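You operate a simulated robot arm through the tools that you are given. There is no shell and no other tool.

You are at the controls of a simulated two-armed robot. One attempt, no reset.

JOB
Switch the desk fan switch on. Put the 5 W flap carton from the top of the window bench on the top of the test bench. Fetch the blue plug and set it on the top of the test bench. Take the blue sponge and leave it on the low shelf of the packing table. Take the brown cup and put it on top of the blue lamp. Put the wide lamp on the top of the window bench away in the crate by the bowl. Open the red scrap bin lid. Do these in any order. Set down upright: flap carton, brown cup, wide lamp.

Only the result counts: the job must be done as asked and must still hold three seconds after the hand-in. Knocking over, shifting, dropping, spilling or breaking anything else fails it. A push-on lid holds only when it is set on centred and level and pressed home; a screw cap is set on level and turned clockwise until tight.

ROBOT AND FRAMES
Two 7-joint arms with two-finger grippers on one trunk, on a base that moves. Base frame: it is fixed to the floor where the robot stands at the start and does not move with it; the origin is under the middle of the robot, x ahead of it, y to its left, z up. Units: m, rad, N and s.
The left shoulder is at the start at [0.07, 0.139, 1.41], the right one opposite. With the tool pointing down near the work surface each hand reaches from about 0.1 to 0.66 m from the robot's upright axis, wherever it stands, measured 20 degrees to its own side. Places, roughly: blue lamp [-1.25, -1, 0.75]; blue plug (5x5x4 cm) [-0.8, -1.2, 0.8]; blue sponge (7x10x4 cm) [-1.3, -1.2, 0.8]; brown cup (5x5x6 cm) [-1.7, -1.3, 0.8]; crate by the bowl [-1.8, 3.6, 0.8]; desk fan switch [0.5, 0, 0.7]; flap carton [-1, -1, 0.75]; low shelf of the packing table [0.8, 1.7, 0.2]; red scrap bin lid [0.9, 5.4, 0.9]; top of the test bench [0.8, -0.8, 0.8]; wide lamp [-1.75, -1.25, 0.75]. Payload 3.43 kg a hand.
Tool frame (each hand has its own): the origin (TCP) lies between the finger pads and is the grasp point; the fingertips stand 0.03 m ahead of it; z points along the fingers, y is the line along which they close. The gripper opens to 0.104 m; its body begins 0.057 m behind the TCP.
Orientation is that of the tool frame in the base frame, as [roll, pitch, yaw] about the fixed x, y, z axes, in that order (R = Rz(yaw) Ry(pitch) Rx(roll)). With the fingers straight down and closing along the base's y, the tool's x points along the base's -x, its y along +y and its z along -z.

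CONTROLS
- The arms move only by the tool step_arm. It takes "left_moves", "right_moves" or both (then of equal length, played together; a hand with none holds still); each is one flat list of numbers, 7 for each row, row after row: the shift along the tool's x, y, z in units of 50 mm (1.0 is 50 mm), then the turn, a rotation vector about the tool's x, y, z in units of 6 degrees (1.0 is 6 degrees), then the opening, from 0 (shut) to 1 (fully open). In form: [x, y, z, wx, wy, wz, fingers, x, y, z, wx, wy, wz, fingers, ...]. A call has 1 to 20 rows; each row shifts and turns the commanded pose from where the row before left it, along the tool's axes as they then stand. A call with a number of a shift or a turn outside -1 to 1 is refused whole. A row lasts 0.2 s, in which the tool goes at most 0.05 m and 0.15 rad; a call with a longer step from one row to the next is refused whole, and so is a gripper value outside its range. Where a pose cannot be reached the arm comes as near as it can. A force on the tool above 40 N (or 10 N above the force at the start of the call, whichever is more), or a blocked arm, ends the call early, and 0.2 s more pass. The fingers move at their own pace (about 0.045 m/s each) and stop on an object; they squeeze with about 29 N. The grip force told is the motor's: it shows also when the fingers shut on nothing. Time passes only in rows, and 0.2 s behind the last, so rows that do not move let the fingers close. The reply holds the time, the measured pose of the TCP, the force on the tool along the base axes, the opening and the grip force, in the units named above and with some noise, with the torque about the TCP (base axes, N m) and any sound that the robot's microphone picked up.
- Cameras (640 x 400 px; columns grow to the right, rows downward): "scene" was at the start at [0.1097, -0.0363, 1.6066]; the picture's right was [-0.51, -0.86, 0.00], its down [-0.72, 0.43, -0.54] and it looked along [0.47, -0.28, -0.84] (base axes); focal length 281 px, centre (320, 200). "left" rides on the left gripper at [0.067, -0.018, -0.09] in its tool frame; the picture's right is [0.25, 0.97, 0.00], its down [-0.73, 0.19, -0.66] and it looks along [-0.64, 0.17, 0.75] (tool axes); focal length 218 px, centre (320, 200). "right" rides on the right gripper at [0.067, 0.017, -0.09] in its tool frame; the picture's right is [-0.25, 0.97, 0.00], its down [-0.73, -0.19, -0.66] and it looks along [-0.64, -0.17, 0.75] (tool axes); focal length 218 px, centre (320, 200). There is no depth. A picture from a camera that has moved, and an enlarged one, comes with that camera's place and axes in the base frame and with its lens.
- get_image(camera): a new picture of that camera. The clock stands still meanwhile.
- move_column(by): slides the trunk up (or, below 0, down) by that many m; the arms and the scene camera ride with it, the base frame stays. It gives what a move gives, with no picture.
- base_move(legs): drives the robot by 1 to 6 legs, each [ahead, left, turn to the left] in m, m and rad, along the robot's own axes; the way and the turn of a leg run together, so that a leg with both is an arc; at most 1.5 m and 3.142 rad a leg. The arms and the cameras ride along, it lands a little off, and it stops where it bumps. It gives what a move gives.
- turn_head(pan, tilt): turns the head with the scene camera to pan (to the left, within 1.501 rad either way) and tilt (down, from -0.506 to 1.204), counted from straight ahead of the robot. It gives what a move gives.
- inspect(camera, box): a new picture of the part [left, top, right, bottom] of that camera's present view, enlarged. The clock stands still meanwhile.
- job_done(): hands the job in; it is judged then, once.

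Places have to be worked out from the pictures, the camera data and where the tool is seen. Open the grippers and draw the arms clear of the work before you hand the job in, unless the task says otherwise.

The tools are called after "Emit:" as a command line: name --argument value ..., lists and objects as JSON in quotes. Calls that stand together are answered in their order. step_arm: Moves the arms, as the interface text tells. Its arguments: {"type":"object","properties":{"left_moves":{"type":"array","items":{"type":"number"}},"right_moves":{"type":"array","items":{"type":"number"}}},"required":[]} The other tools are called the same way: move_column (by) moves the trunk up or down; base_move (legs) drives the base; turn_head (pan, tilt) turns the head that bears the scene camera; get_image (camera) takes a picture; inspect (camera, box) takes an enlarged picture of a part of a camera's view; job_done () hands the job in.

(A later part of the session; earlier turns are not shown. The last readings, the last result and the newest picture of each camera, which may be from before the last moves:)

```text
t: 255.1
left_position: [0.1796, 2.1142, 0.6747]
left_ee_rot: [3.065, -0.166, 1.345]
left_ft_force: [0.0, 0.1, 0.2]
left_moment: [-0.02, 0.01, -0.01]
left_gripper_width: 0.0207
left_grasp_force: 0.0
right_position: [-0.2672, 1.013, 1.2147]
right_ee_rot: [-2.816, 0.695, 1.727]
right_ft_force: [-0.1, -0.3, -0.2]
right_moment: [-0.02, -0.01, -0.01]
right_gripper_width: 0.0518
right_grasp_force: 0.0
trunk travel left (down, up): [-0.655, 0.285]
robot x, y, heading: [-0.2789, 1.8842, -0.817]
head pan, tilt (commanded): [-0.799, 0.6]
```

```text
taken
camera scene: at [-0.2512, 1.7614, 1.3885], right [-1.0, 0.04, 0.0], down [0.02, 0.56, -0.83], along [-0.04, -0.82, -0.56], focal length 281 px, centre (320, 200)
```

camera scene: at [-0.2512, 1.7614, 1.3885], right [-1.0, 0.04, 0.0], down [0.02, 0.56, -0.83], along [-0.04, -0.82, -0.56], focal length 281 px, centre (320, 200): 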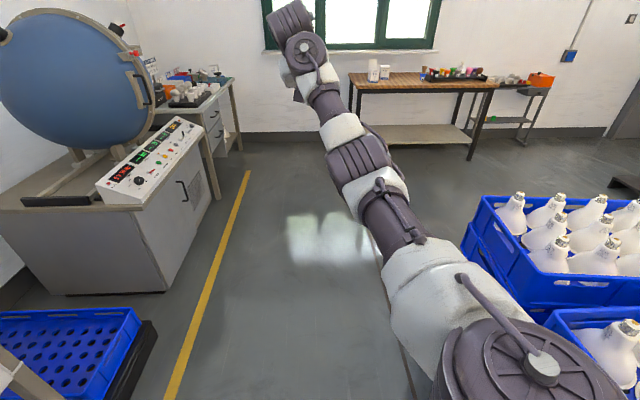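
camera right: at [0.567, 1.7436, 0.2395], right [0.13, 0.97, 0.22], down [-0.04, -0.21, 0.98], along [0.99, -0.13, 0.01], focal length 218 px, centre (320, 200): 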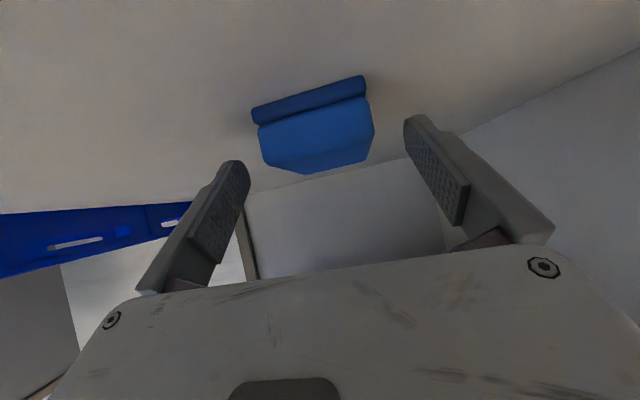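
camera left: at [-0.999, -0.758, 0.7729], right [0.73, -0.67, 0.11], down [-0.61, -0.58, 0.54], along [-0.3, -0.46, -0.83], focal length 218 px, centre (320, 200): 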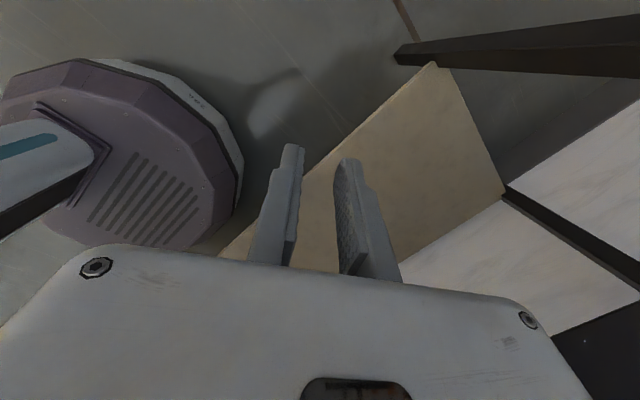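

Good progress; I continue folding down and retracting.

Emit:
step_arm --right_moves '[0.45, 0, -0.36, 0, 1, 0, 0.5, 0.5, 0, -0.32, 0, 1, 0, 0.5, 0.52, 0, -0.27, 0, 1, 0, 0.5, 0.55, 0, -0.21, 0, 1, 0, 0.5, 0.57, 0, -0.15, 0, 1, 0, 0.5, 0.58, 0, -0.09, 0, 1, 0, 0.5]'

Emit:
get_image --camera "scene"

```text
t: 256.5
left_position: [0.1805, 2.1139, 0.6747]
left_ee_rot: [3.067, -0.168, 1.344]
left_ft_force: [-0.1, -0.6, -0.6]
left_moment: [-0.02, 0.0, -0.02]
left_gripper_width: 0.0212
left_grasp_force: 0.0
right_position: [-0.2821, 1.0978, 1.213]
right_ee_rot: [-2.89, 0.091, 1.537]
right_ft_force: [0.7, 0.6, -0.5]
right_moment: [0.03, 0.01, 0.0]
right_gripper_width: 0.0518
right_grasp_force: 0.0
right hand out of reach, approached as far as the arm can: row 2, 3, 4, 6
trunk travel left (down, up): [-0.655, 0.285]
robot x, y, heading: [-0.283, 1.8833, -0.811]
head pan, tilt (commanded): [-0.799, 0.6]
```

```text
taken
camera scene: at [-0.2493, 1.7602, 1.3883], right [-1.0, 0.04, 0.0], down [0.02, 0.56, -0.82], along [-0.04, -0.82, -0.57], focal length 281 px, centre (320, 200)
```

scene: 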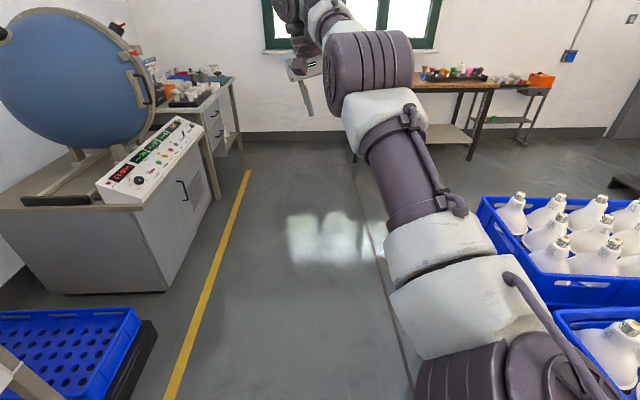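

Elbow is up again. I level the roll and retract the hand toward the body.

Emit:
step_arm --right_moves '[0.7, 0, 0.1, -0.45, 0.15, 0, 0.5, 0.7, 0, 0.1, -0.45, 0.15, 0, 0.5, 0.7, 0, 0.1, -0.45, 0.15, 0, 0.5, 0.7, 0, 0.2, -0.45, 0.15, 0, 0.5, 0.7, 0, 0.2, -0.3, 0.1, 0, 0.5, 0.5, 0, 0.3, -0.2, 0.1, 0, 0.5]'

Emit:
get_image --camera "scene"

```text
t: 257.9
left_position: [0.1787, 2.1133, 0.676]
left_ee_rot: [3.065, -0.167, 1.346]
left_ft_force: [-0.4, -0.2, 0.9]
left_moment: [0.0, -0.02, -0.02]
left_gripper_width: 0.0208
left_grasp_force: 0.2
right_position: [-0.247, 1.1043, 1.2038]
right_ee_rot: [-3.136, 0.007, 1.526]
right_ft_force: [-0.5, 1.3, 0.1]
right_moment: [-0.01, -0.02, 0.0]
right_gripper_width: 0.052
right_grasp_force: 0.0
right hand out of reach, approached as far as the arm can: row 1, 2, 3, 4, 5, 6
trunk travel left (down, up): [-0.655, 0.285]
robot x, y, heading: [-0.2845, 1.8844, -0.815]
head pan, tilt (commanded): [-0.799, 0.6]
```

```text
taken
camera scene: at [-0.2519, 1.7598, 1.3884], right [-1.0, 0.04, 0.0], down [0.02, 0.57, -0.82], along [-0.04, -0.82, -0.57], focal length 281 px, centre (320, 200)
```

scene: 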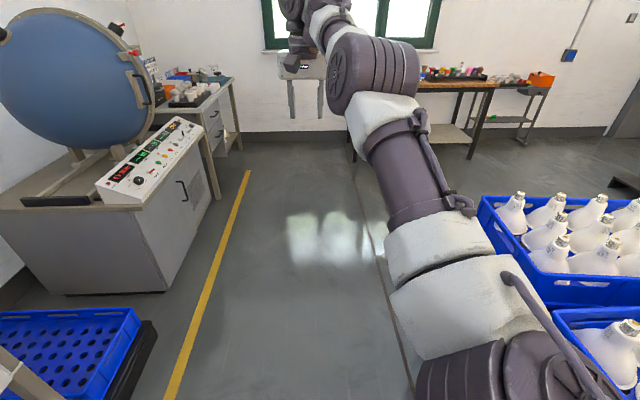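

Straight down again with elbow up. I lower the hand to its usual height and retract.

Emit:
step_arm --right_moves '[0, 0, 0.7, 0, 0, 0, 0.5, 0, 0, 0.7, 0, 0, 0, 0.5, 0, 0, 0.7, 0, 0, 0, 0.5, 0, 0, 0.5, 0, 0, 0, 0.5, 0.8, 0, 0, 0, 0, 0, 0.5, 0.8, 0, 0, 0, 0, 0, 0.5, 0.8, 0, 0, 0, 0, 0, 0.5, 0.8, 0, 0, 0, 0, 0, 0.5, 0.8, 0, 0, 0, 0, 0, 0.5, 0.8, 0, 0, 0, 0, 0, 0.5]'

Emit:
get_image --camera "scene"

```text
t: 260.1
left_position: [0.1796, 2.1139, 0.6745]
left_ee_rot: [3.064, -0.167, 1.342]
left_ft_force: [-0.3, -0.1, -0.5]
left_moment: [-0.01, 0.01, 0.01]
left_gripper_width: 0.0208
left_grasp_force: 0.1
right_position: [-0.2165, 1.1144, 1.0589]
right_ee_rot: [-3.132, 0.01, 1.526]
right_ft_force: [0.6, -0.6, 0.2]
right_moment: [-0.01, 0.0, 0.01]
right_gripper_width: 0.0521
right_grasp_force: 0.1
right hand out of reach, approached as far as the arm can: row 5, 6, 7, 8, 9, 10
trunk travel left (down, up): [-0.655, 0.285]
robot x, y, heading: [-0.2796, 1.8876, -0.818]
head pan, tilt (commanded): [-0.799, 0.6]
```

```text
taken
camera scene: at [-0.2514, 1.7607, 1.3885], right [-1.0, 0.04, 0.0], down [0.02, 0.56, -0.83], along [-0.04, -0.82, -0.57], focal length 281 px, centre (320, 200)
```

scene: 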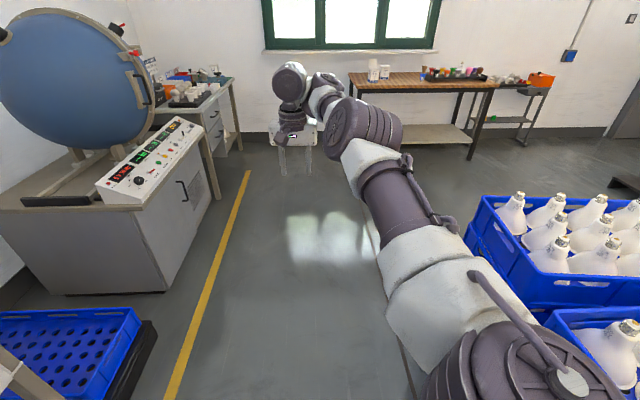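

The tool's yaw is twisted relative to the robot; I untwist it and then bring the hand to the front.

Emit:
step_arm --right_moves '[0, 0, 0, 0, 0, -1, 0.5, 0, 0, 0, 0, 0, -1, 0.5, 0, 0, 0, 0, 0, -1, 0.5, 0, 0, 0, 0, 0, -1, 0.5, 0, 0, 0, 0, 0, -1, 0.5, 0, 0, 0, 0, 0, -1, 0.5, 0, 0, 0, 0, 0, -1, 0.5, 0, 0, 0, 0, 0, -0.6, 0.5]'

Emit:
step_arm --right_moves '[0.5, 0.6, 0, 0, 0, 0, 0.5, 0.5, 0.6, 0, 0, 0, 0, 0.5, 0.5, 0.6, 0, 0, 0, 0, 0.5, 0.5, 0.6, 0, 0, 0, 0, 0.5, 0.5, 0, 0, 0, 0, 0, 0.5, 0.5, 0, 0, 0, 0, 0, 0.5]'

Emit:
get_image --camera "scene"

```text
t: 261.9
left_position: [0.1776, 2.1141, 0.6749]
left_ee_rot: [3.064, -0.168, 1.344]
left_ft_force: [-0.4, -0.3, 0.1]
left_moment: [0.0, 0.02, 0.0]
left_gripper_width: 0.0211
left_grasp_force: 0.1
right_position: [-0.2164, 1.1137, 1.0581]
right_ee_rot: [-3.13, -0.002, 2.325]
right_ft_force: [0.1, -0.4, -0.3]
right_moment: [0.04, 0.03, 0.01]
right_gripper_width: 0.052
right_grasp_force: 0.1
trunk travel left (down, up): [-0.655, 0.285]
robot x, y, heading: [-0.2814, 1.8874, -0.817]
head pan, tilt (commanded): [-0.799, 0.6]
```

```text
t: 263.3
left_position: [0.1801, 2.1136, 0.6754]
left_ee_rot: [3.065, -0.168, 1.343]
left_ft_force: [0.7, 0.2, -0.5]
left_moment: [0.0, 0.0, 0.01]
left_gripper_width: 0.0207
left_grasp_force: 0.0
right_position: [-0.1728, 1.1392, 1.0098]
right_ee_rot: [-3.13, 0.001, 2.321]
right_ft_force: [0.1, -0.5, 0.1]
right_moment: [0.0, 0.01, 0.0]
right_gripper_width: 0.0516
right_grasp_force: 0.0
right hand out of reach, approached as far as the arm can: row 1, 2, 3, 4, 5, 6
trunk travel left (down, up): [-0.655, 0.285]
robot x, y, heading: [-0.2846, 1.8858, -0.818]
head pan, tilt (commanded): [-0.799, 0.6]
```

```text
taken
camera scene: at [-0.2509, 1.7607, 1.3884], right [-1.0, 0.04, 0.0], down [0.02, 0.56, -0.82], along [-0.04, -0.82, -0.57], focal length 281 px, centre (320, 200)
```

scene: 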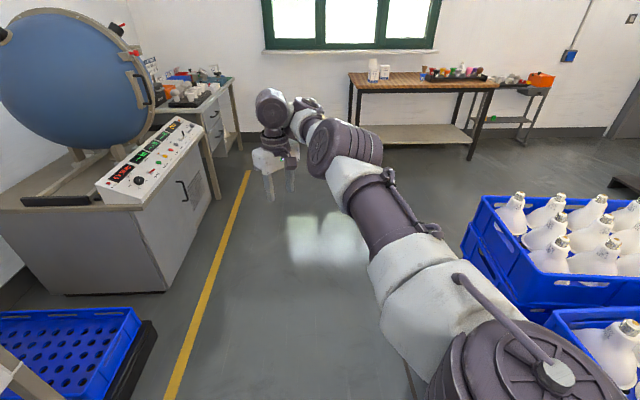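

Yaw is aligned. I lower the hand further and try retracting at a lower height.

Emit:
step_arm --right_moves '[0, 0.3, 0.8, 0, 0, 0, 0.5, 0, 0.3, 0.8, 0, 0, 0, 0.5, 0, 0.3, 0.8, 0, 0, 0, 0.5, 0, 0.3, 0.8, 0, 0, 0, 0.5, 0.5, 0.5, 0, 0, 0, 0, 0.5, 0.5, 0.5, 0, 0, 0, 0, 0.5, 0.5, 0.5, 0, 0, 0, 0, 0.5, 0.5, 0.5, 0, 0, 0, 0, 0.5, 0.5, 0, 0, 0, 0, 0, 0.5, 0.5, 0, 0, 0, 0, 0, 0.5]'

Emit:
get_image --camera "scene"

```text
t: 265.5
left_position: [0.1775, 2.1151, 0.6745]
left_ee_rot: [3.065, -0.168, 1.345]
left_ft_force: [0.2, 0.1, -0.1]
left_moment: [-0.02, 0.02, 0.01]
left_gripper_width: 0.0208
left_grasp_force: 0.1
right_position: [-0.0956, 1.189, 0.8374]
right_ee_rot: [-3.131, -0.001, 2.323]
right_ft_force: [-0.3, 0.6, 0.6]
right_moment: [0.0, -0.02, -0.02]
right_gripper_width: 0.0519
right_grasp_force: 0.1
right hand out of reach, approached as far as the arm can: row 1, 2, 5, 6, 7, 8, 9, 10
trunk travel left (down, up): [-0.655, 0.285]
robot x, y, heading: [-0.2778, 1.8872, -0.812]
head pan, tilt (commanded): [-0.799, 0.6]
```

```text
taken
camera scene: at [-0.2512, 1.7607, 1.3884], right [-1.0, 0.04, 0.0], down [0.02, 0.56, -0.82], along [-0.04, -0.82, -0.57], focal length 281 px, centre (320, 200)
```

scene: 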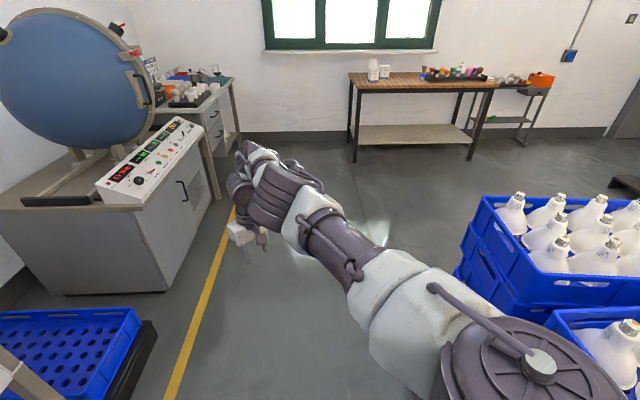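

I try breaking the straight-arm singularity by moving left and up.

Emit:
step_arm --right_moves '[0, 0.8, -0.4, 0, 0, 0, 0.5, 0, 0.8, -0.4, 0, 0, 0, 0.5, 0, 0.8, -0.4, 0, 0, 0, 0.5, 0, 0.8, -0.4, 0, 0, 0, 0.5, 0.3, 0.8, -0.4, 0, 0, 0, 0.5, 0.3, 0.5, -0.4, 0, 0, 0, 0.5, 0.5, 0, 0, 0, 0, 0, 0.5, 0.5, 0, 0, 0, 0, 0, 0.5]'

Emit:
get_image --camera "scene"

```text
t: 267.3
left_position: [0.1791, 2.1137, 0.6735]
left_ee_rot: [3.065, -0.167, 1.343]
left_ft_force: [0.4, 0.3, -0.3]
left_moment: [0.0, -0.03, 0.03]
left_gripper_width: 0.0208
left_grasp_force: 0.0
right_position: [0.0423, 1.2815, 0.9521]
right_ee_rot: [-3.129, -0.003, 2.322]
right_ft_force: [-0.5, -0.4, 0.0]
right_moment: [0.02, -0.04, 0.02]
right_gripper_width: 0.052
right_grasp_force: 0.0
right hand out of reach, approached as far as the arm can: row 1, 2, 4, 5, 6, 7, 8
trunk travel left (down, up): [-0.655, 0.285]
robot x, y, heading: [-0.2806, 1.8871, -0.816]
head pan, tilt (commanded): [-0.799, 0.6]
```

```text
taken
camera scene: at [-0.2515, 1.7602, 1.3884], right [-1.0, 0.04, 0.0], down [0.02, 0.56, -0.82], along [-0.04, -0.82, -0.57], focal length 281 px, centre (320, 200)
```

scene: 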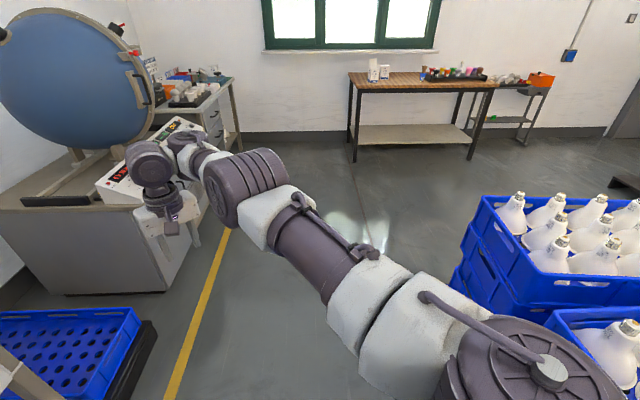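

Now the hand is at a natural azimuth. I try a plain retraction.

Emit:
step_arm --right_moves '[0.6, 0, -0.5, 0, 0, 0, 0.5, 0.6, 0, -0.5, 0, 0, 0, 0.5, 0.6, 0, -0.5, 0, 0, 0, 0.5, 0.6, 0, -0.2, 0, 0, 0, 0.5, 0.6, 0, 0, 0, 0, 0, 0.5, 0.6, 0, 0, 0, 0, 0, 0.5]'

Emit:
get_image --camera "scene"

```text
t: 268.7
left_position: [0.1787, 2.1144, 0.6745]
left_ee_rot: [3.064, -0.168, 1.343]
left_ft_force: [0.3, 0.6, 0.4]
left_moment: [-0.01, 0.01, -0.04]
left_gripper_width: 0.021
left_grasp_force: 0.0
right_position: [0.0493, 1.2917, 1.0072]
right_ee_rot: [-3.13, -0.001, 2.322]
right_ft_force: [0.2, -0.4, -0.9]
right_moment: [0.0, 0.01, 0.0]
right_gripper_width: 0.0524
right_grasp_force: 0.1
right hand out of reach, approached as far as the arm can: row 1, 2, 3, 4, 5, 6
trunk travel left (down, up): [-0.655, 0.285]
robot x, y, heading: [-0.2842, 1.8875, -0.813]
head pan, tilt (commanded): [-0.799, 0.6]
```

```text
taken
camera scene: at [-0.2513, 1.7608, 1.3885], right [-1.0, 0.04, 0.0], down [0.02, 0.56, -0.83], along [-0.04, -0.82, -0.56], focal length 281 px, centre (320, 200)
```

scene: 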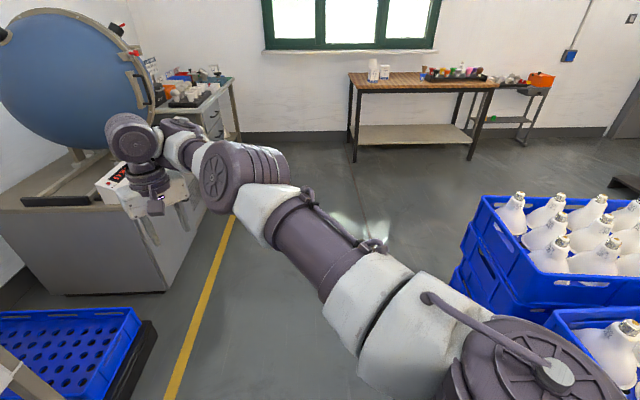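

I try moving further left in front of the robot, then retracting from there.

Emit:
step_arm --right_moves '[0, 0.8, 0, 0, 0, 0, 0.5, 0, 0.8, 0, 0, 0, 0, 0.5, 0, 0.8, 0, 0, 0, 0, 0.5, 0, 0.8, 0, 0, 0, 0, 0.5, 0.6, 0.4, 0, 0, 0, 0, 0.5, 0.6, 0, 0, 0, 0, 0, 0.5, 0.6, 0, 0, 0, 0, 0, 0.5, 0.6, 0, 0, 0, 0, 0, 0.5]'

Emit:
get_image --camera "scene"

```text
t: 270.5
left_position: [0.1785, 2.1138, 0.6746]
left_ee_rot: [3.064, -0.168, 1.343]
left_ft_force: [-0.2, 0.6, 0.6]
left_moment: [-0.02, -0.01, 0.04]
left_gripper_width: 0.0208
left_grasp_force: 0.0
right_position: [0.1598, 1.4669, 0.9987]
right_ee_rot: [-3.13, 0.001, 2.321]
right_ft_force: [-0.3, 0.7, -0.3]
right_moment: [0.04, 0.03, 0.02]
right_gripper_width: 0.0518
right_grasp_force: 0.0
right hand out of reach, approached as far as the arm can: row 6, 7, 8
trunk travel left (down, up): [-0.655, 0.285]
robot x, y, heading: [-0.2833, 1.8902, -0.812]
head pan, tilt (commanded): [-0.799, 0.6]
```

```text
taken
camera scene: at [-0.2511, 1.7609, 1.3885], right [-1.0, 0.04, 0.0], down [0.02, 0.56, -0.83], along [-0.04, -0.82, -0.56], focal length 281 px, centre (320, 200)
```

scene: 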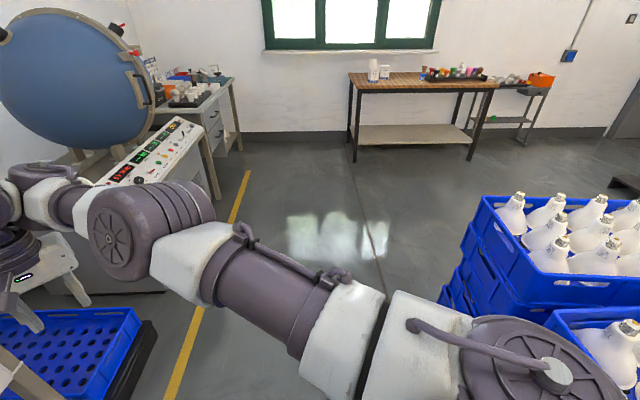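

I test raising and lowering from here to see which direction frees it.

Emit:
step_arm --right_moves '[0, 0, -0.8, 0, 0, 0, 0.5, 0, 0, -0.8, 0, 0, 0, 0.5, 0, 0, -0.8, 0, 0, 0, 0.5, 0, 0, -0.8, 0, 0, 0, 0.5]'

Emit:
step_arm --right_moves '[0.5, -0.6, 0, 0, 0, 0, 0.5, 0.5, -0.6, 0, 0, 0, 0, 0.5, 0.5, -0.6, 0, 0, 0, 0, 0.5, 0.5, -0.6, 0, 0, 0, 0, 0.5]'

Emit:
get_image --camera "scene"

```text
t: 271.5
left_position: [0.1785, 2.115, 0.6741]
left_ee_rot: [3.065, -0.166, 1.344]
left_ft_force: [-0.3, -0.2, 0.3]
left_moment: [-0.01, -0.02, 0.02]
left_gripper_width: 0.0207
left_grasp_force: 0.1
right_position: [0.1853, 1.4922, 1.1617]
right_ee_rot: [-3.129, 0.003, 2.324]
right_ft_force: [-0.4, -0.5, 0.2]
right_moment: [0.01, -0.04, 0.0]
right_gripper_width: 0.0523
right_grasp_force: 0.1
right hand out of reach, approached as far as the arm can: row 1, 2, 3
trunk travel left (down, up): [-0.655, 0.285]
robot x, y, heading: [-0.2834, 1.8869, -0.811]
head pan, tilt (commanded): [-0.799, 0.6]
```

```text
t: 272.5
left_position: [0.1792, 2.1151, 0.6754]
left_ee_rot: [3.066, -0.166, 1.343]
left_ft_force: [0.8, 0.5, 0.8]
left_moment: [0.0, -0.01, -0.01]
left_gripper_width: 0.0207
left_grasp_force: 0.1
right_position: [0.1553, 1.4238, 1.1945]
right_ee_rot: [-3.13, 0.002, 2.321]
right_ft_force: [-0.6, -0.2, -1.2]
right_moment: [0.04, 0.0, 0.01]
right_gripper_width: 0.0519
right_grasp_force: 0.1
right hand out of reach, approached as far as the arm can: row 1, 2, 3, 4
trunk travel left (down, up): [-0.655, 0.285]
robot x, y, heading: [-0.2814, 1.888, -0.816]
head pan, tilt (commanded): [-0.799, 0.6]
```

```text
taken
camera scene: at [-0.252, 1.7606, 1.3884], right [-1.0, 0.04, 0.0], down [0.02, 0.56, -0.82], along [-0.04, -0.82, -0.57], focal length 281 px, centre (320, 200)
```

scene: 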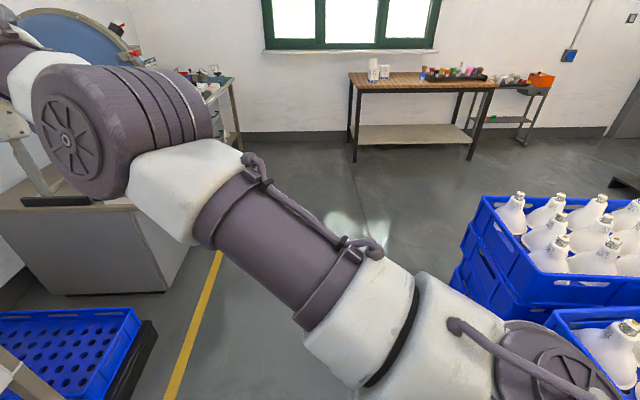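

In this posture the hand works from ~0.61 to 0.78 m ahead, which will actually help for the far wide lamp. I shift to the aisle's middle and turn north to go see the red scrap bin.

Emit:
base_move --legs '[[0.192, 0.204, 0], [0, 0, 2.385]]'

Emit:
turn_head --pan 0.0 --tilt 0.3

Emit:
get_image --camera "scene"

```text
t: 274.5
left_position: [0.4512, 2.1147, 0.6742]
left_ee_rot: [3.071, -0.166, 1.341]
left_ft_force: [0.6, 0.2, -0.7]
left_moment: [-0.03, 0.01, 0.03]
left_gripper_width: 0.021
left_grasp_force: 0.1
right_position: [0.4309, 1.4251, 1.1924]
right_ee_rot: [-3.129, 0.0, 2.321]
right_ft_force: [1.1, 0.3, -0.4]
right_moment: [0.01, 0.02, -0.02]
right_gripper_width: 0.0517
right_grasp_force: 0.2
trunk travel left (down, up): [-0.655, 0.285]
robot x, y, heading: [-0.008, 1.8878, -0.821]
head pan, tilt (commanded): [-0.799, 0.6]
stopped in leg 1: the force on the tool passed its limit at 70 N (the readings are from after the stop); the commanded pose is now the measured one
```

```text
t: 275.6
left_position: [0.451, 2.1146, 0.6734]
left_ee_rot: [3.073, -0.162, 1.342]
left_ft_force: [0.8, -0.1, 0.5]
left_moment: [0.0, 0.01, 0.02]
left_gripper_width: 0.0203
left_grasp_force: 0.1
right_position: [0.4291, 1.425, 1.1922]
right_ee_rot: [-3.13, -0.001, 2.322]
right_ft_force: [0.2, 0.0, -0.2]
right_moment: [0.02, -0.01, -0.01]
right_gripper_width: 0.0519
right_grasp_force: 0.1
trunk travel left (down, up): [-0.655, 0.285]
robot x, y, heading: [-0.0073, 1.8862, -0.817]
head pan, tilt (commanded): [0.0, 0.3]
```

```text
taken
camera scene: at [0.0901, 1.7828, 1.4159], right [-0.73, -0.68, 0.0], down [-0.2, 0.22, -0.96], along [0.65, -0.7, -0.3], focal length 281 px, centre (320, 200)
```

scene: 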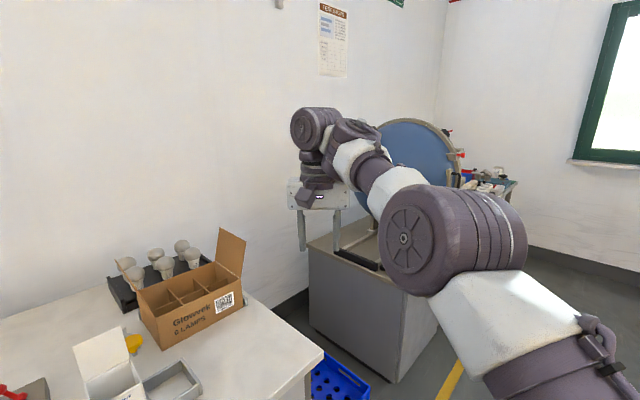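

The left hand touched the table front (70 N stop). I back straight off from the table and check the scene.

Emit:
base_move --legs '[[-0.1, -0.107, 0]]'

Emit:
get_image --camera "left"

Emit:
turn_head --pan 0.8 --tilt 0.7

Emit:
get_image --camera "scene"

```text
t: 277.0
left_position: [0.3024, 2.1141, 0.6741]
left_ee_rot: [3.071, -0.164, 1.341]
left_ft_force: [0.6, 0.3, 0.9]
left_moment: [-0.01, -0.01, -0.03]
left_gripper_width: 0.0209
left_grasp_force: 0.0
right_position: [0.2811, 1.4252, 1.1908]
right_ee_rot: [-3.128, 0.0, 2.322]
right_ft_force: [0.3, 0.5, -0.2]
right_moment: [-0.02, 0.01, -0.04]
right_gripper_width: 0.0518
right_grasp_force: 0.1
trunk travel left (down, up): [-0.655, 0.285]
robot x, y, heading: [-0.1566, 1.8879, -0.817]
head pan, tilt (commanded): [0.0, 0.3]
```

```text
taken
camera left: at [0.2905, 2.1683, 0.7726], right [0.99, 0.01, 0.11], down [-0.05, -0.84, 0.54], along [0.1, -0.54, -0.83], focal length 218 px, centre (320, 200)
```

left: 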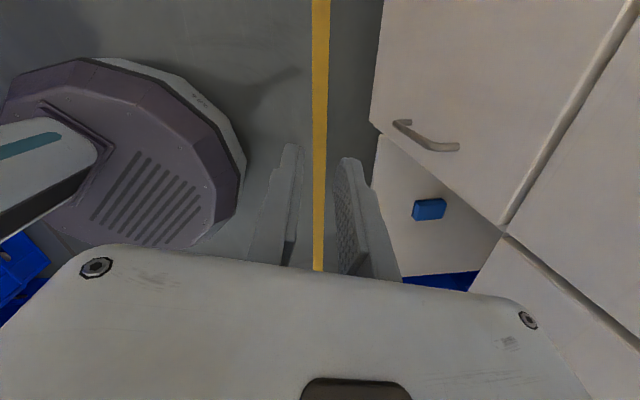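

```text
t: 278.1
left_position: [0.3026, 2.1132, 0.6756]
left_ee_rot: [3.072, -0.164, 1.343]
left_ft_force: [0.4, 0.0, 0.6]
left_moment: [-0.02, 0.0, 0.0]
left_gripper_width: 0.0209
left_grasp_force: 0.1
right_position: [0.2807, 1.4241, 1.1932]
right_ee_rot: [-3.129, -0.001, 2.322]
right_ft_force: [-0.5, -0.2, -0.1]
right_moment: [0.0, -0.01, -0.02]
right_gripper_width: 0.0521
right_grasp_force: 0.0
trunk travel left (down, up): [-0.655, 0.285]
robot x, y, heading: [-0.1547, 1.8902, -0.816]
head pan, tilt (commanded): [0.799, 0.7]
```

```text
taken
camera scene: at [-0.0373, 1.8486, 1.3799], right [-0.02, -1.0, 0.0], down [-0.64, 0.01, -0.77], along [0.77, -0.01, -0.64], focal length 281 px, centre (320, 200)
```

scene: 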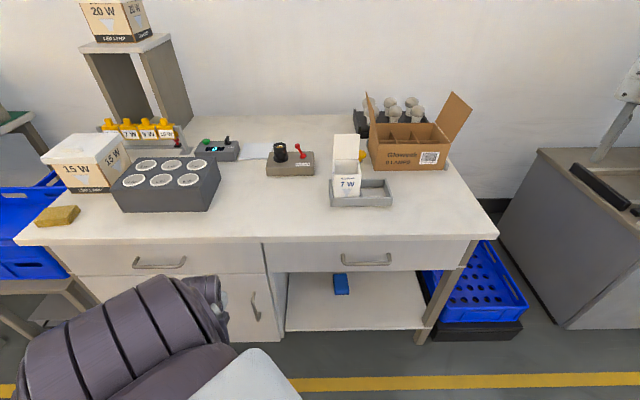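

Nothing was disturbed: the table and sponge are in place. I turn left in two stages, keeping the left hand clear of both table and crate stacks.

Emit:
base_move --legs '[[0, 0, 1.0], [0.08, -0.015, 0], [0, 0, 1.387]]'

Emit:
turn_head --pan 0.0 --tilt 0.25

Emit:
get_image --camera "scene"

```text
t: 285.1
left_position: [-0.5602, 2.0459, 0.6743]
left_ee_rot: [3.072, -0.165, -2.575]
left_ft_force: [-0.2, -0.6, 0.2]
left_moment: [-0.01, -0.01, 0.02]
left_gripper_width: 0.0209
left_grasp_force: 0.1
right_position: [-0.0624, 2.5252, 1.1911]
right_ee_rot: [-3.13, 0.0, -1.594]
right_ft_force: [-0.9, -0.4, 0.7]
right_moment: [0.01, -0.02, 0.0]
right_gripper_width: 0.0521
right_grasp_force: 0.1
trunk travel left (down, up): [-0.655, 0.285]
robot x, y, heading: [-0.0747, 1.8867, 1.552]
head pan, tilt (commanded): [0.799, 0.7]
```

```text
t: 286.2
left_position: [-0.5591, 2.0458, 0.6747]
left_ee_rot: [3.073, -0.165, -2.572]
left_ft_force: [0.2, 0.3, -0.2]
left_moment: [-0.02, 0.0, 0.02]
left_gripper_width: 0.0208
left_grasp_force: 0.1
right_position: [-0.063, 2.5245, 1.1919]
right_ee_rot: [-3.128, 0.0, -1.593]
right_ft_force: [0.7, 0.7, 0.1]
right_moment: [0.05, 0.02, 0.0]
right_gripper_width: 0.0519
right_grasp_force: 0.0
trunk travel left (down, up): [-0.655, 0.285]
robot x, y, heading: [-0.0748, 1.8864, 1.551]
head pan, tilt (commanded): [0.0, 0.25]
```

```text
taken
camera scene: at [-0.0721, 2.0316, 1.4206], right [1.0, -0.02, 0.0], down [0.0, -0.25, -0.97], along [0.02, 0.97, -0.25], focal length 281 px, centre (320, 200)
```

scene: 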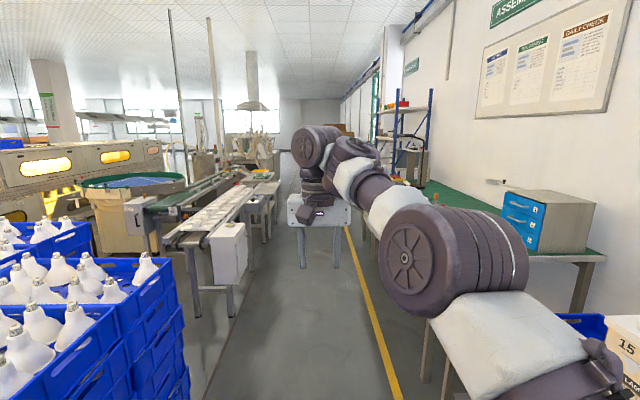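

I continue north along the aisle toward the red scrap bin.

Emit:
base_move --legs '[[1.4, 0, 0.015], [0.8, 0, 0]]'

Emit:
turn_head --pan -0.5 --tilt 0.35

Emit:
get_image --camera "scene"

Emit:
turn_head --pan 1.0 --tilt 0.45

Emit:
get_image --camera "scene"

```text
t: 294.4
left_position: [-0.5551, 3.5579, 0.6744]
left_ee_rot: [3.088, -0.168, -2.536]
left_ft_force: [-0.9, -6.2, 0.3]
left_moment: [0.54, -0.02, -0.07]
left_gripper_width: 0.0207
left_grasp_force: 0.1
right_position: [-0.0712, 4.0578, 1.1907]
right_ee_rot: [-3.129, -0.002, -1.566]
right_ft_force: [0.2, 0.2, -0.7]
right_moment: [-0.06, 0.01, 0.0]
right_gripper_width: 0.0519
right_grasp_force: 0.0
trunk travel left (down, up): [-0.655, 0.285]
robot x, y, heading: [-0.0651, 3.4209, 1.573]
head pan, tilt (commanded): [0.0, 0.25]
stopped in leg 2: the force on the tool passed its limit at 90 N (the readings are from after the stop); the commanded pose is now the measured one
```

```text
t: 295.4
left_position: [-0.5545, 3.5583, 0.6748]
left_ee_rot: [3.084, -0.163, -2.544]
left_ft_force: [6.1, -13.8, -4.0]
left_moment: [0.58, 0.32, -0.31]
left_gripper_width: 0.0209
left_grasp_force: 0.0
right_position: [-0.0717, 4.0543, 1.1941]
right_ee_rot: [-3.13, 0.001, -1.568]
right_ft_force: [-0.2, 0.1, 0.4]
right_moment: [0.01, 0.01, -0.01]
right_gripper_width: 0.0519
right_grasp_force: 0.0
trunk travel left (down, up): [-0.655, 0.285]
robot x, y, heading: [-0.0644, 3.418, 1.582]
head pan, tilt (commanded): [-0.499, 0.351]
```

```text
taken
camera scene: at [-0.0238, 3.5505, 1.4113], right [0.88, -0.47, 0.0], down [-0.16, -0.3, -0.94], along [0.44, 0.83, -0.34], focal length 281 px, centre (320, 200)
```

scene: 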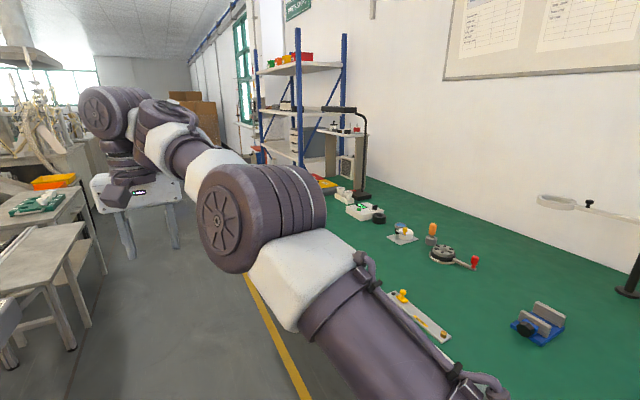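

```text
t: 297.0
left_position: [-0.5559, 3.559, 0.6745]
left_ee_rot: [3.084, -0.164, -2.542]
left_ft_force: [12.1, -18.0, -9.9]
left_moment: [0.47, 0.64, -0.63]
left_gripper_width: 0.0207
left_grasp_force: 0.0
right_position: [-0.0722, 4.0537, 1.1944]
right_ee_rot: [-3.13, 0.001, -1.568]
right_ft_force: [0.2, -0.7, -0.8]
right_moment: [0.01, 0.01, 0.0]
right_gripper_width: 0.052
right_grasp_force: 0.0
trunk travel left (down, up): [-0.655, 0.285]
robot x, y, heading: [-0.066, 3.4213, 1.575]
head pan, tilt (commanded): [1.0, 0.45]
```

```text
taken
camera scene: at [-0.1453, 3.5173, 1.4022], right [0.54, 0.84, 0.0], down [0.37, -0.23, -0.9], along [-0.76, 0.48, -0.43], focal length 281 px, centre (320, 200)
```

scene: 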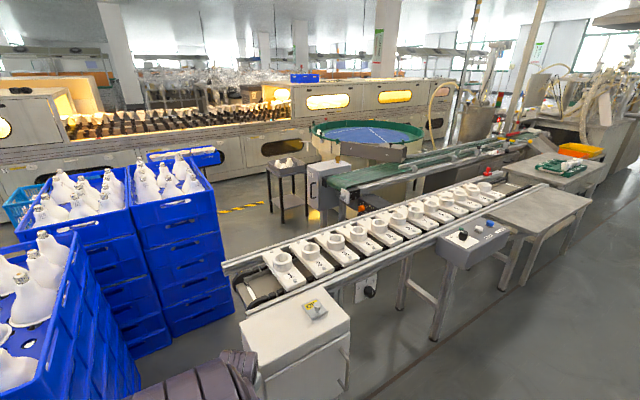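

The left hand bumped the conveyor's white end box (the aisle narrows here). I back away immediately and inspect it.

Emit:
base_move --legs '[[-0.2, 0, 0], [0, -0.1, 0]]'

Emit:
get_image --camera "scene"

Emit:
get_image --camera "left"

```text
t: 299.3
left_position: [-0.4532, 3.3621, 0.6753]
left_ee_rot: [3.084, -0.164, -2.542]
left_ft_force: [-0.2, -0.6, 0.1]
left_moment: [0.02, -0.01, 0.04]
left_gripper_width: 0.0207
left_grasp_force: 0.0
right_position: [0.0288, 3.8565, 1.1931]
right_ee_rot: [-3.129, 0.003, -1.568]
right_ft_force: [0.5, 0.2, -0.6]
right_moment: [0.01, 0.03, -0.02]
right_gripper_width: 0.0523
right_grasp_force: 0.0
trunk travel left (down, up): [-0.655, 0.285]
robot x, y, heading: [0.0349, 3.2229, 1.574]
head pan, tilt (commanded): [1.0, 0.45]
```

```text
taken
camera scene: at [-0.0441, 3.3207, 1.402], right [0.54, 0.84, 0.0], down [0.37, -0.23, -0.9], along [-0.76, 0.48, -0.44], focal length 281 px, centre (320, 200)
```

scene: 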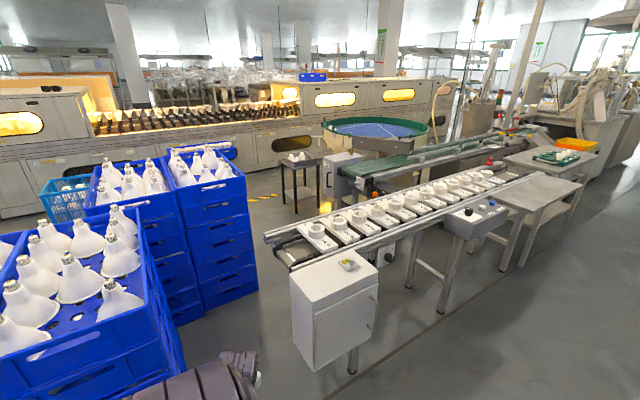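

```text
taken
camera left: at [-0.4845, 3.3126, 0.7736], right [-0.74, 0.66, 0.1], down [0.6, 0.59, 0.54], along [0.3, 0.46, -0.84], focal length 218 px, centre (320, 200)
```

left: 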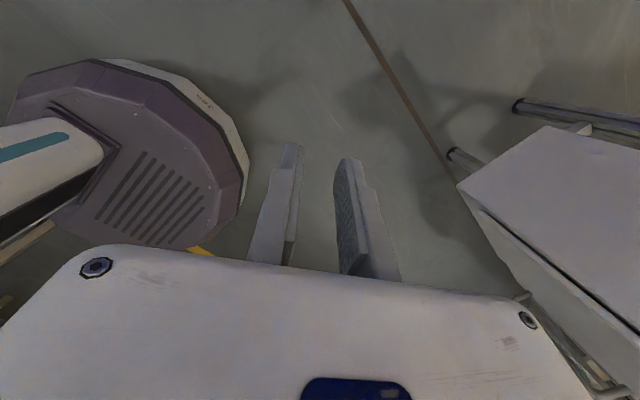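

The box and conveyor look undisturbed. To avoid this happening again I tuck the left hand in front of the body: undo its yaw, then bring it inward-forward.

Emit:
step_arm --left_moves '[0, 0, 0, 0, 0, -1, 0.2, 0, 0, 0, 0, 0, -1, 0.2, 0, 0, 0, 0, 0, -1, 0.2, 0, 0, 0, 0, 0, -1, 0.2, 0, 0, 0, 0, 0, -1, 0.2, 0, 0, 0, 0, 0, -1, 0.2, 0, 0, 0, 0, 0, -1, 0.2, 0, 0, 0, 0, 0, -1, 0.2, 0, 0, 0, 0, 0, -1, 0.2, 0, 0, 0, 0, 0, -1, 0.2]'

Emit:
step_arm --left_moves '[-0.6, -0.7, 0, 0, 0, 0, 0.2, -0.6, -0.7, 0, 0, 0, 0, 0.2, -0.6, -0.7, 0, 0, 0, 0, 0.2, -0.6, -0.7, 0, 0, 0, 0, 0.2, -0.6, -0.7, 0, 0, 0, 0, 0.2, -0.6, -0.7, 0, 0, 0, 0, 0.2]'

Emit:
get_image --camera "left"

```text
t: 301.5
left_position: [-0.4531, 3.3624, 0.6745]
left_ee_rot: [2.97, -0.033, -1.497]
left_ft_force: [0.0, 0.5, -0.1]
left_moment: [0.0, 0.02, 0.0]
left_gripper_width: 0.0207
left_grasp_force: 0.0
right_position: [0.0291, 3.8572, 1.1948]
right_ee_rot: [-3.13, 0.002, -1.57]
right_ft_force: [-0.1, 0.5, -0.4]
right_moment: [-0.04, 0.02, 0.0]
right_gripper_width: 0.052
right_grasp_force: 0.1
trunk travel left (down, up): [-0.655, 0.285]
robot x, y, heading: [0.0344, 3.2223, 1.575]
head pan, tilt (commanded): [1.0, 0.45]
```

```text
t: 302.9
left_position: [-0.2604, 3.5559, 0.6327]
left_ee_rot: [2.971, -0.034, -1.497]
left_ft_force: [-0.2, 0.3, -0.1]
left_moment: [-0.05, -0.02, -0.03]
left_gripper_width: 0.0209
left_grasp_force: 0.1
right_position: [0.0307, 3.8593, 1.1917]
right_ee_rot: [-3.13, -0.001, -1.569]
right_ft_force: [0.5, 0.1, 0.5]
right_moment: [0.0, -0.01, 0.01]
right_gripper_width: 0.0522
right_grasp_force: 0.1
trunk travel left (down, up): [-0.655, 0.285]
robot x, y, heading: [0.0356, 3.2198, 1.577]
head pan, tilt (commanded): [1.0, 0.45]
```

```text
taken
camera left: at [-0.2242, 3.4927, 0.7211], right [-0.93, -0.32, 0.18], down [-0.13, 0.75, 0.65], along [-0.34, 0.59, -0.74], focal length 218 px, centre (320, 200)
```

left: 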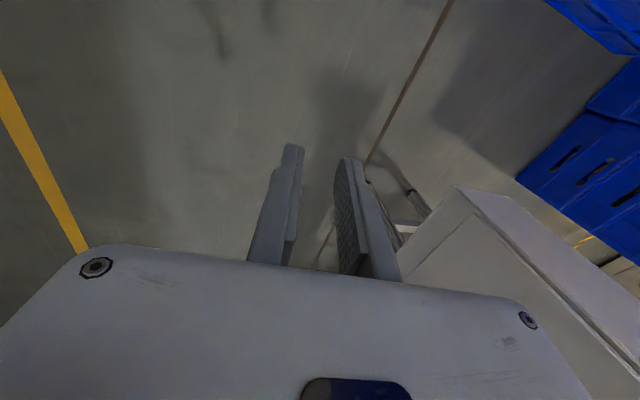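

Left hand is tucked. Now I zoom toward the crate stacks and bowl to identify "the crate by the bowl".

Emit:
inspect --camera "scene" --box '[30, 90, 350, 290]'

Emit:
inspect --camera "scene" --box '[150, 130, 270, 205]'

```text
2.00 times, centred on (190, 190) of scene
camera zoom: at [-0.0435, 3.3224, 1.4019], right [0.54, 0.84, 0.0], down [0.37, -0.23, -0.9], along [-0.76, 0.48, -0.44], focal length 562 px, centre (580, 220)
```

zoom: 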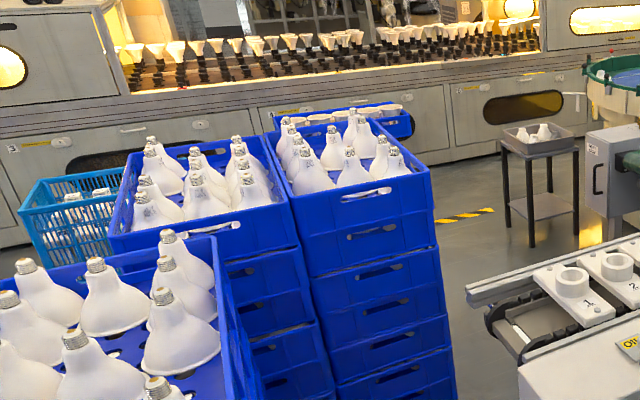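

```text
5.33 times, centred on (210, 168) of scene
camera zoom: at [-0.0435, 3.3224, 1.4019], right [0.54, 0.84, 0.0], down [0.37, -0.23, -0.9], along [-0.76, 0.48, -0.44], focal length 1500 px, centre (907, 373)
```

zoom: 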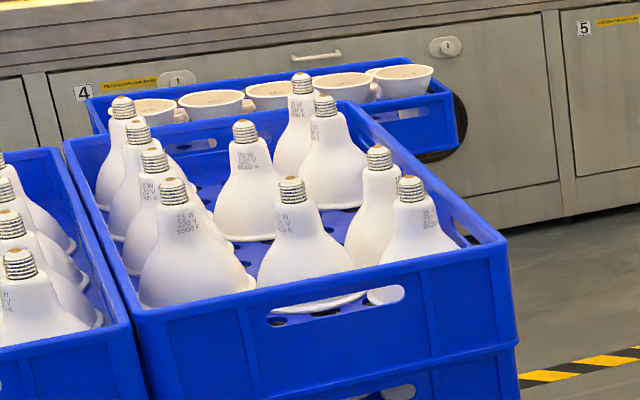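

The target crate (c) is centred near [-1.8, 3.6] with free cells. I need to know whether I can get close to it, so I inspect the gap between the crate stacks and the conveyor end.

Emit:
inspect --camera "scene" --box '[90, 190, 410, 400]'

Emit:
turn_head --pan 1.3 --tilt 0.7

Emit:
get_image --camera "scene"

```text
1.90 times, centred on (250, 295) of scene
camera zoom: at [-0.0435, 3.3224, 1.4019], right [0.54, 0.84, 0.0], down [0.37, -0.23, -0.9], along [-0.76, 0.48, -0.44], focal length 536 px, centre (453, 19)
```

zoom: 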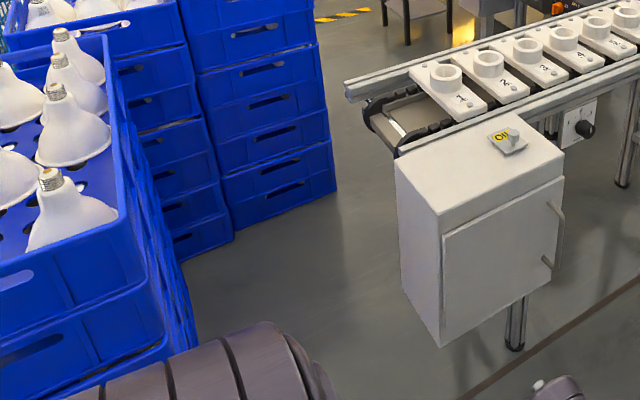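

```text
t: 303.7
left_position: [-0.2621, 3.5543, 0.6347]
left_ee_rot: [2.969, -0.033, -1.498]
left_ft_force: [-0.2, -0.2, 0.4]
left_moment: [-0.01, 0.0, 0.01]
left_gripper_width: 0.0208
left_grasp_force: 0.0
right_position: [0.0285, 3.857, 1.1937]
right_ee_rot: [-3.131, 0.003, -1.57]
right_ft_force: [0.3, -0.6, -0.7]
right_moment: [0.03, 0.03, 0.01]
right_gripper_width: 0.0519
right_grasp_force: 0.0
trunk travel left (down, up): [-0.655, 0.285]
robot x, y, heading: [0.0376, 3.2228, 1.578]
head pan, tilt (commanded): [1.3, 0.7]
```

```text
taken
camera scene: at [-0.0484, 3.2939, 1.3799], right [0.26, 0.96, 0.0], down [0.62, -0.17, -0.77], along [-0.74, 0.2, -0.64], focal length 281 px, centre (320, 200)
```

scene: 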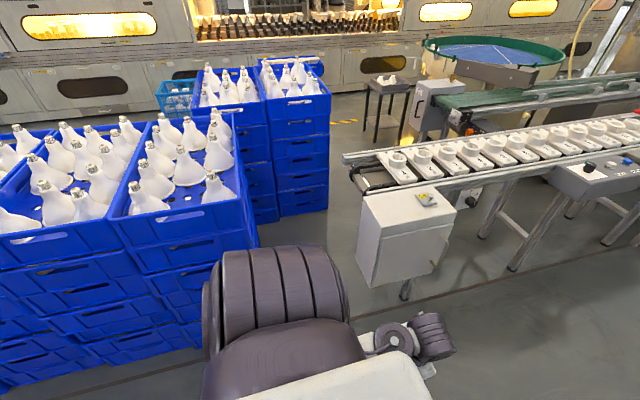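

The gap there (~0.4 m) is too narrow for the base, so I'll look for another access to the crate later. First I go on to the red scrap bin lid.

Emit:
base_move --legs '[[1.2, 0.03, 0]]'

Emit:
turn_head --pan -0.6 --tilt 0.5

Emit:
get_image --camera "scene"

Emit:
turn_head --pan 0.9 --tilt 0.4

Emit:
get_image --camera "scene"

```text
t: 309.8
left_position: [-0.3039, 4.7454, 0.6339]
left_ee_rot: [2.969, -0.033, -1.492]
left_ft_force: [-0.3, 0.2, -0.7]
left_moment: [-0.01, 0.0, 0.01]
left_gripper_width: 0.021
left_grasp_force: 0.1
right_position: [-0.017, 5.0499, 1.1923]
right_ee_rot: [-3.129, 0.0, -1.561]
right_ft_force: [0.6, 0.0, 0.9]
right_moment: [0.0, -0.01, 0.0]
right_gripper_width: 0.0521
right_grasp_force: 0.0
trunk travel left (down, up): [-0.655, 0.285]
robot x, y, heading: [-0.009, 4.4115, 1.59]
head pan, tilt (commanded): [1.3, 0.7]
```

```text
t: 311.6
left_position: [-0.3056, 4.7446, 0.6344]
left_ee_rot: [2.967, -0.032, -1.491]
left_ft_force: [0.4, -0.6, -0.4]
left_moment: [0.0, 0.0, -0.03]
left_gripper_width: 0.0206
left_grasp_force: 0.1
right_position: [-0.0162, 5.0493, 1.1927]
right_ee_rot: [-3.13, -0.001, -1.56]
right_ft_force: [-0.2, 0.2, -0.6]
right_moment: [-0.01, -0.02, 0.03]
right_gripper_width: 0.0521
right_grasp_force: 0.1
trunk travel left (down, up): [-0.655, 0.285]
robot x, y, heading: [-0.0058, 4.4128, 1.58]
head pan, tilt (commanded): [-0.6, 0.499]
```

```text
taken
camera scene: at [0.0424, 4.5398, 1.3975], right [0.83, -0.55, 0.0], down [-0.26, -0.4, -0.88], along [0.49, 0.73, -0.48], focal length 281 px, centre (320, 200)
```

scene: 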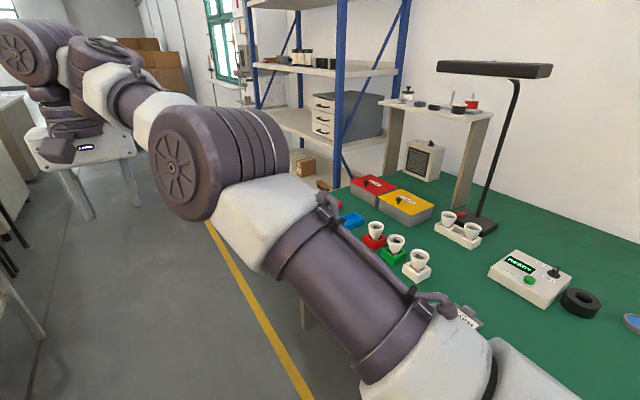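

```text
t: 313.2
left_position: [-0.3053, 4.7436, 0.6341]
left_ee_rot: [2.968, -0.034, -1.49]
left_ft_force: [0.5, -0.2, -1.0]
left_moment: [0.02, 0.0, 0.01]
left_gripper_width: 0.0207
left_grasp_force: 0.2
right_position: [-0.0178, 5.0496, 1.1927]
right_ee_rot: [-3.128, 0.0, -1.561]
right_ft_force: [-0.7, 0.3, -0.6]
right_moment: [0.0, 0.02, 0.01]
right_gripper_width: 0.0517
right_grasp_force: 0.0
trunk travel left (down, up): [-0.655, 0.285]
robot x, y, heading: [-0.0021, 4.4139, 1.583]
head pan, tilt (commanded): [0.901, 0.4]
```

```text
taken
camera scene: at [-0.0812, 4.5206, 1.4067], right [0.61, 0.79, 0.0], down [0.31, -0.24, -0.92], along [-0.73, 0.56, -0.39], focal length 281 px, centre (320, 200)
```

scene: 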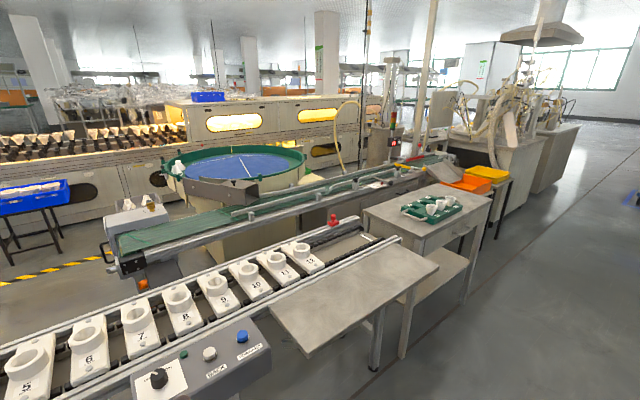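

The red scrap bin is a small red box on the green assembly table near [0.83, 5.3]. I zoom in on it.

Emit:
turn_head --pan -0.6 --tilt 0.5

Emit:
inspect --camera "scene" --box '[310, 140, 470, 260]'

Emit:
inspect --camera "scene" --box '[335, 160, 445, 235]'

```text
t: 314.8
left_position: [-0.3051, 4.7448, 0.6329]
left_ee_rot: [2.966, -0.034, -1.489]
left_ft_force: [-0.6, 0.2, 0.5]
left_moment: [0.04, 0.0, 0.01]
left_gripper_width: 0.0209
left_grasp_force: 0.0
right_position: [-0.0163, 5.0497, 1.1927]
right_ee_rot: [-3.128, -0.001, -1.561]
right_ft_force: [-0.3, 0.3, -0.3]
right_moment: [-0.02, 0.01, -0.04]
right_gripper_width: 0.0517
right_grasp_force: 0.2
trunk travel left (down, up): [-0.655, 0.285]
robot x, y, heading: [-0.005, 4.4151, 1.578]
head pan, tilt (commanded): [-0.6, 0.499]
```

```text
3.33 times, centred on (390, 200) of scene
camera zoom: at [0.0424, 4.5398, 1.3975], right [0.83, -0.55, 0.0], down [-0.26, -0.4, -0.88], along [0.49, 0.73, -0.48], focal length 938 px, centre (87, 200)
```

zoom: 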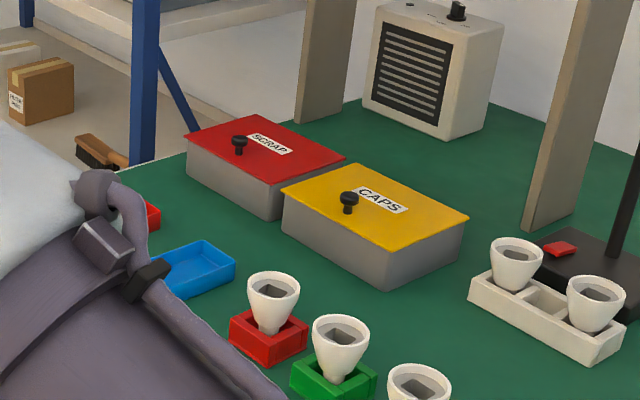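

```text
5.33 times, centred on (390, 198) of scene
camera zoom: at [0.0424, 4.5398, 1.3975], right [0.83, -0.55, 0.0], down [-0.26, -0.4, -0.88], along [0.49, 0.73, -0.48], focal length 1500 px, centre (-53, 213)
```

zoom: 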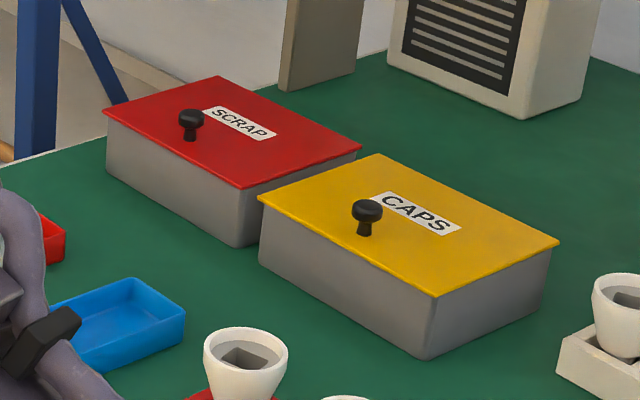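

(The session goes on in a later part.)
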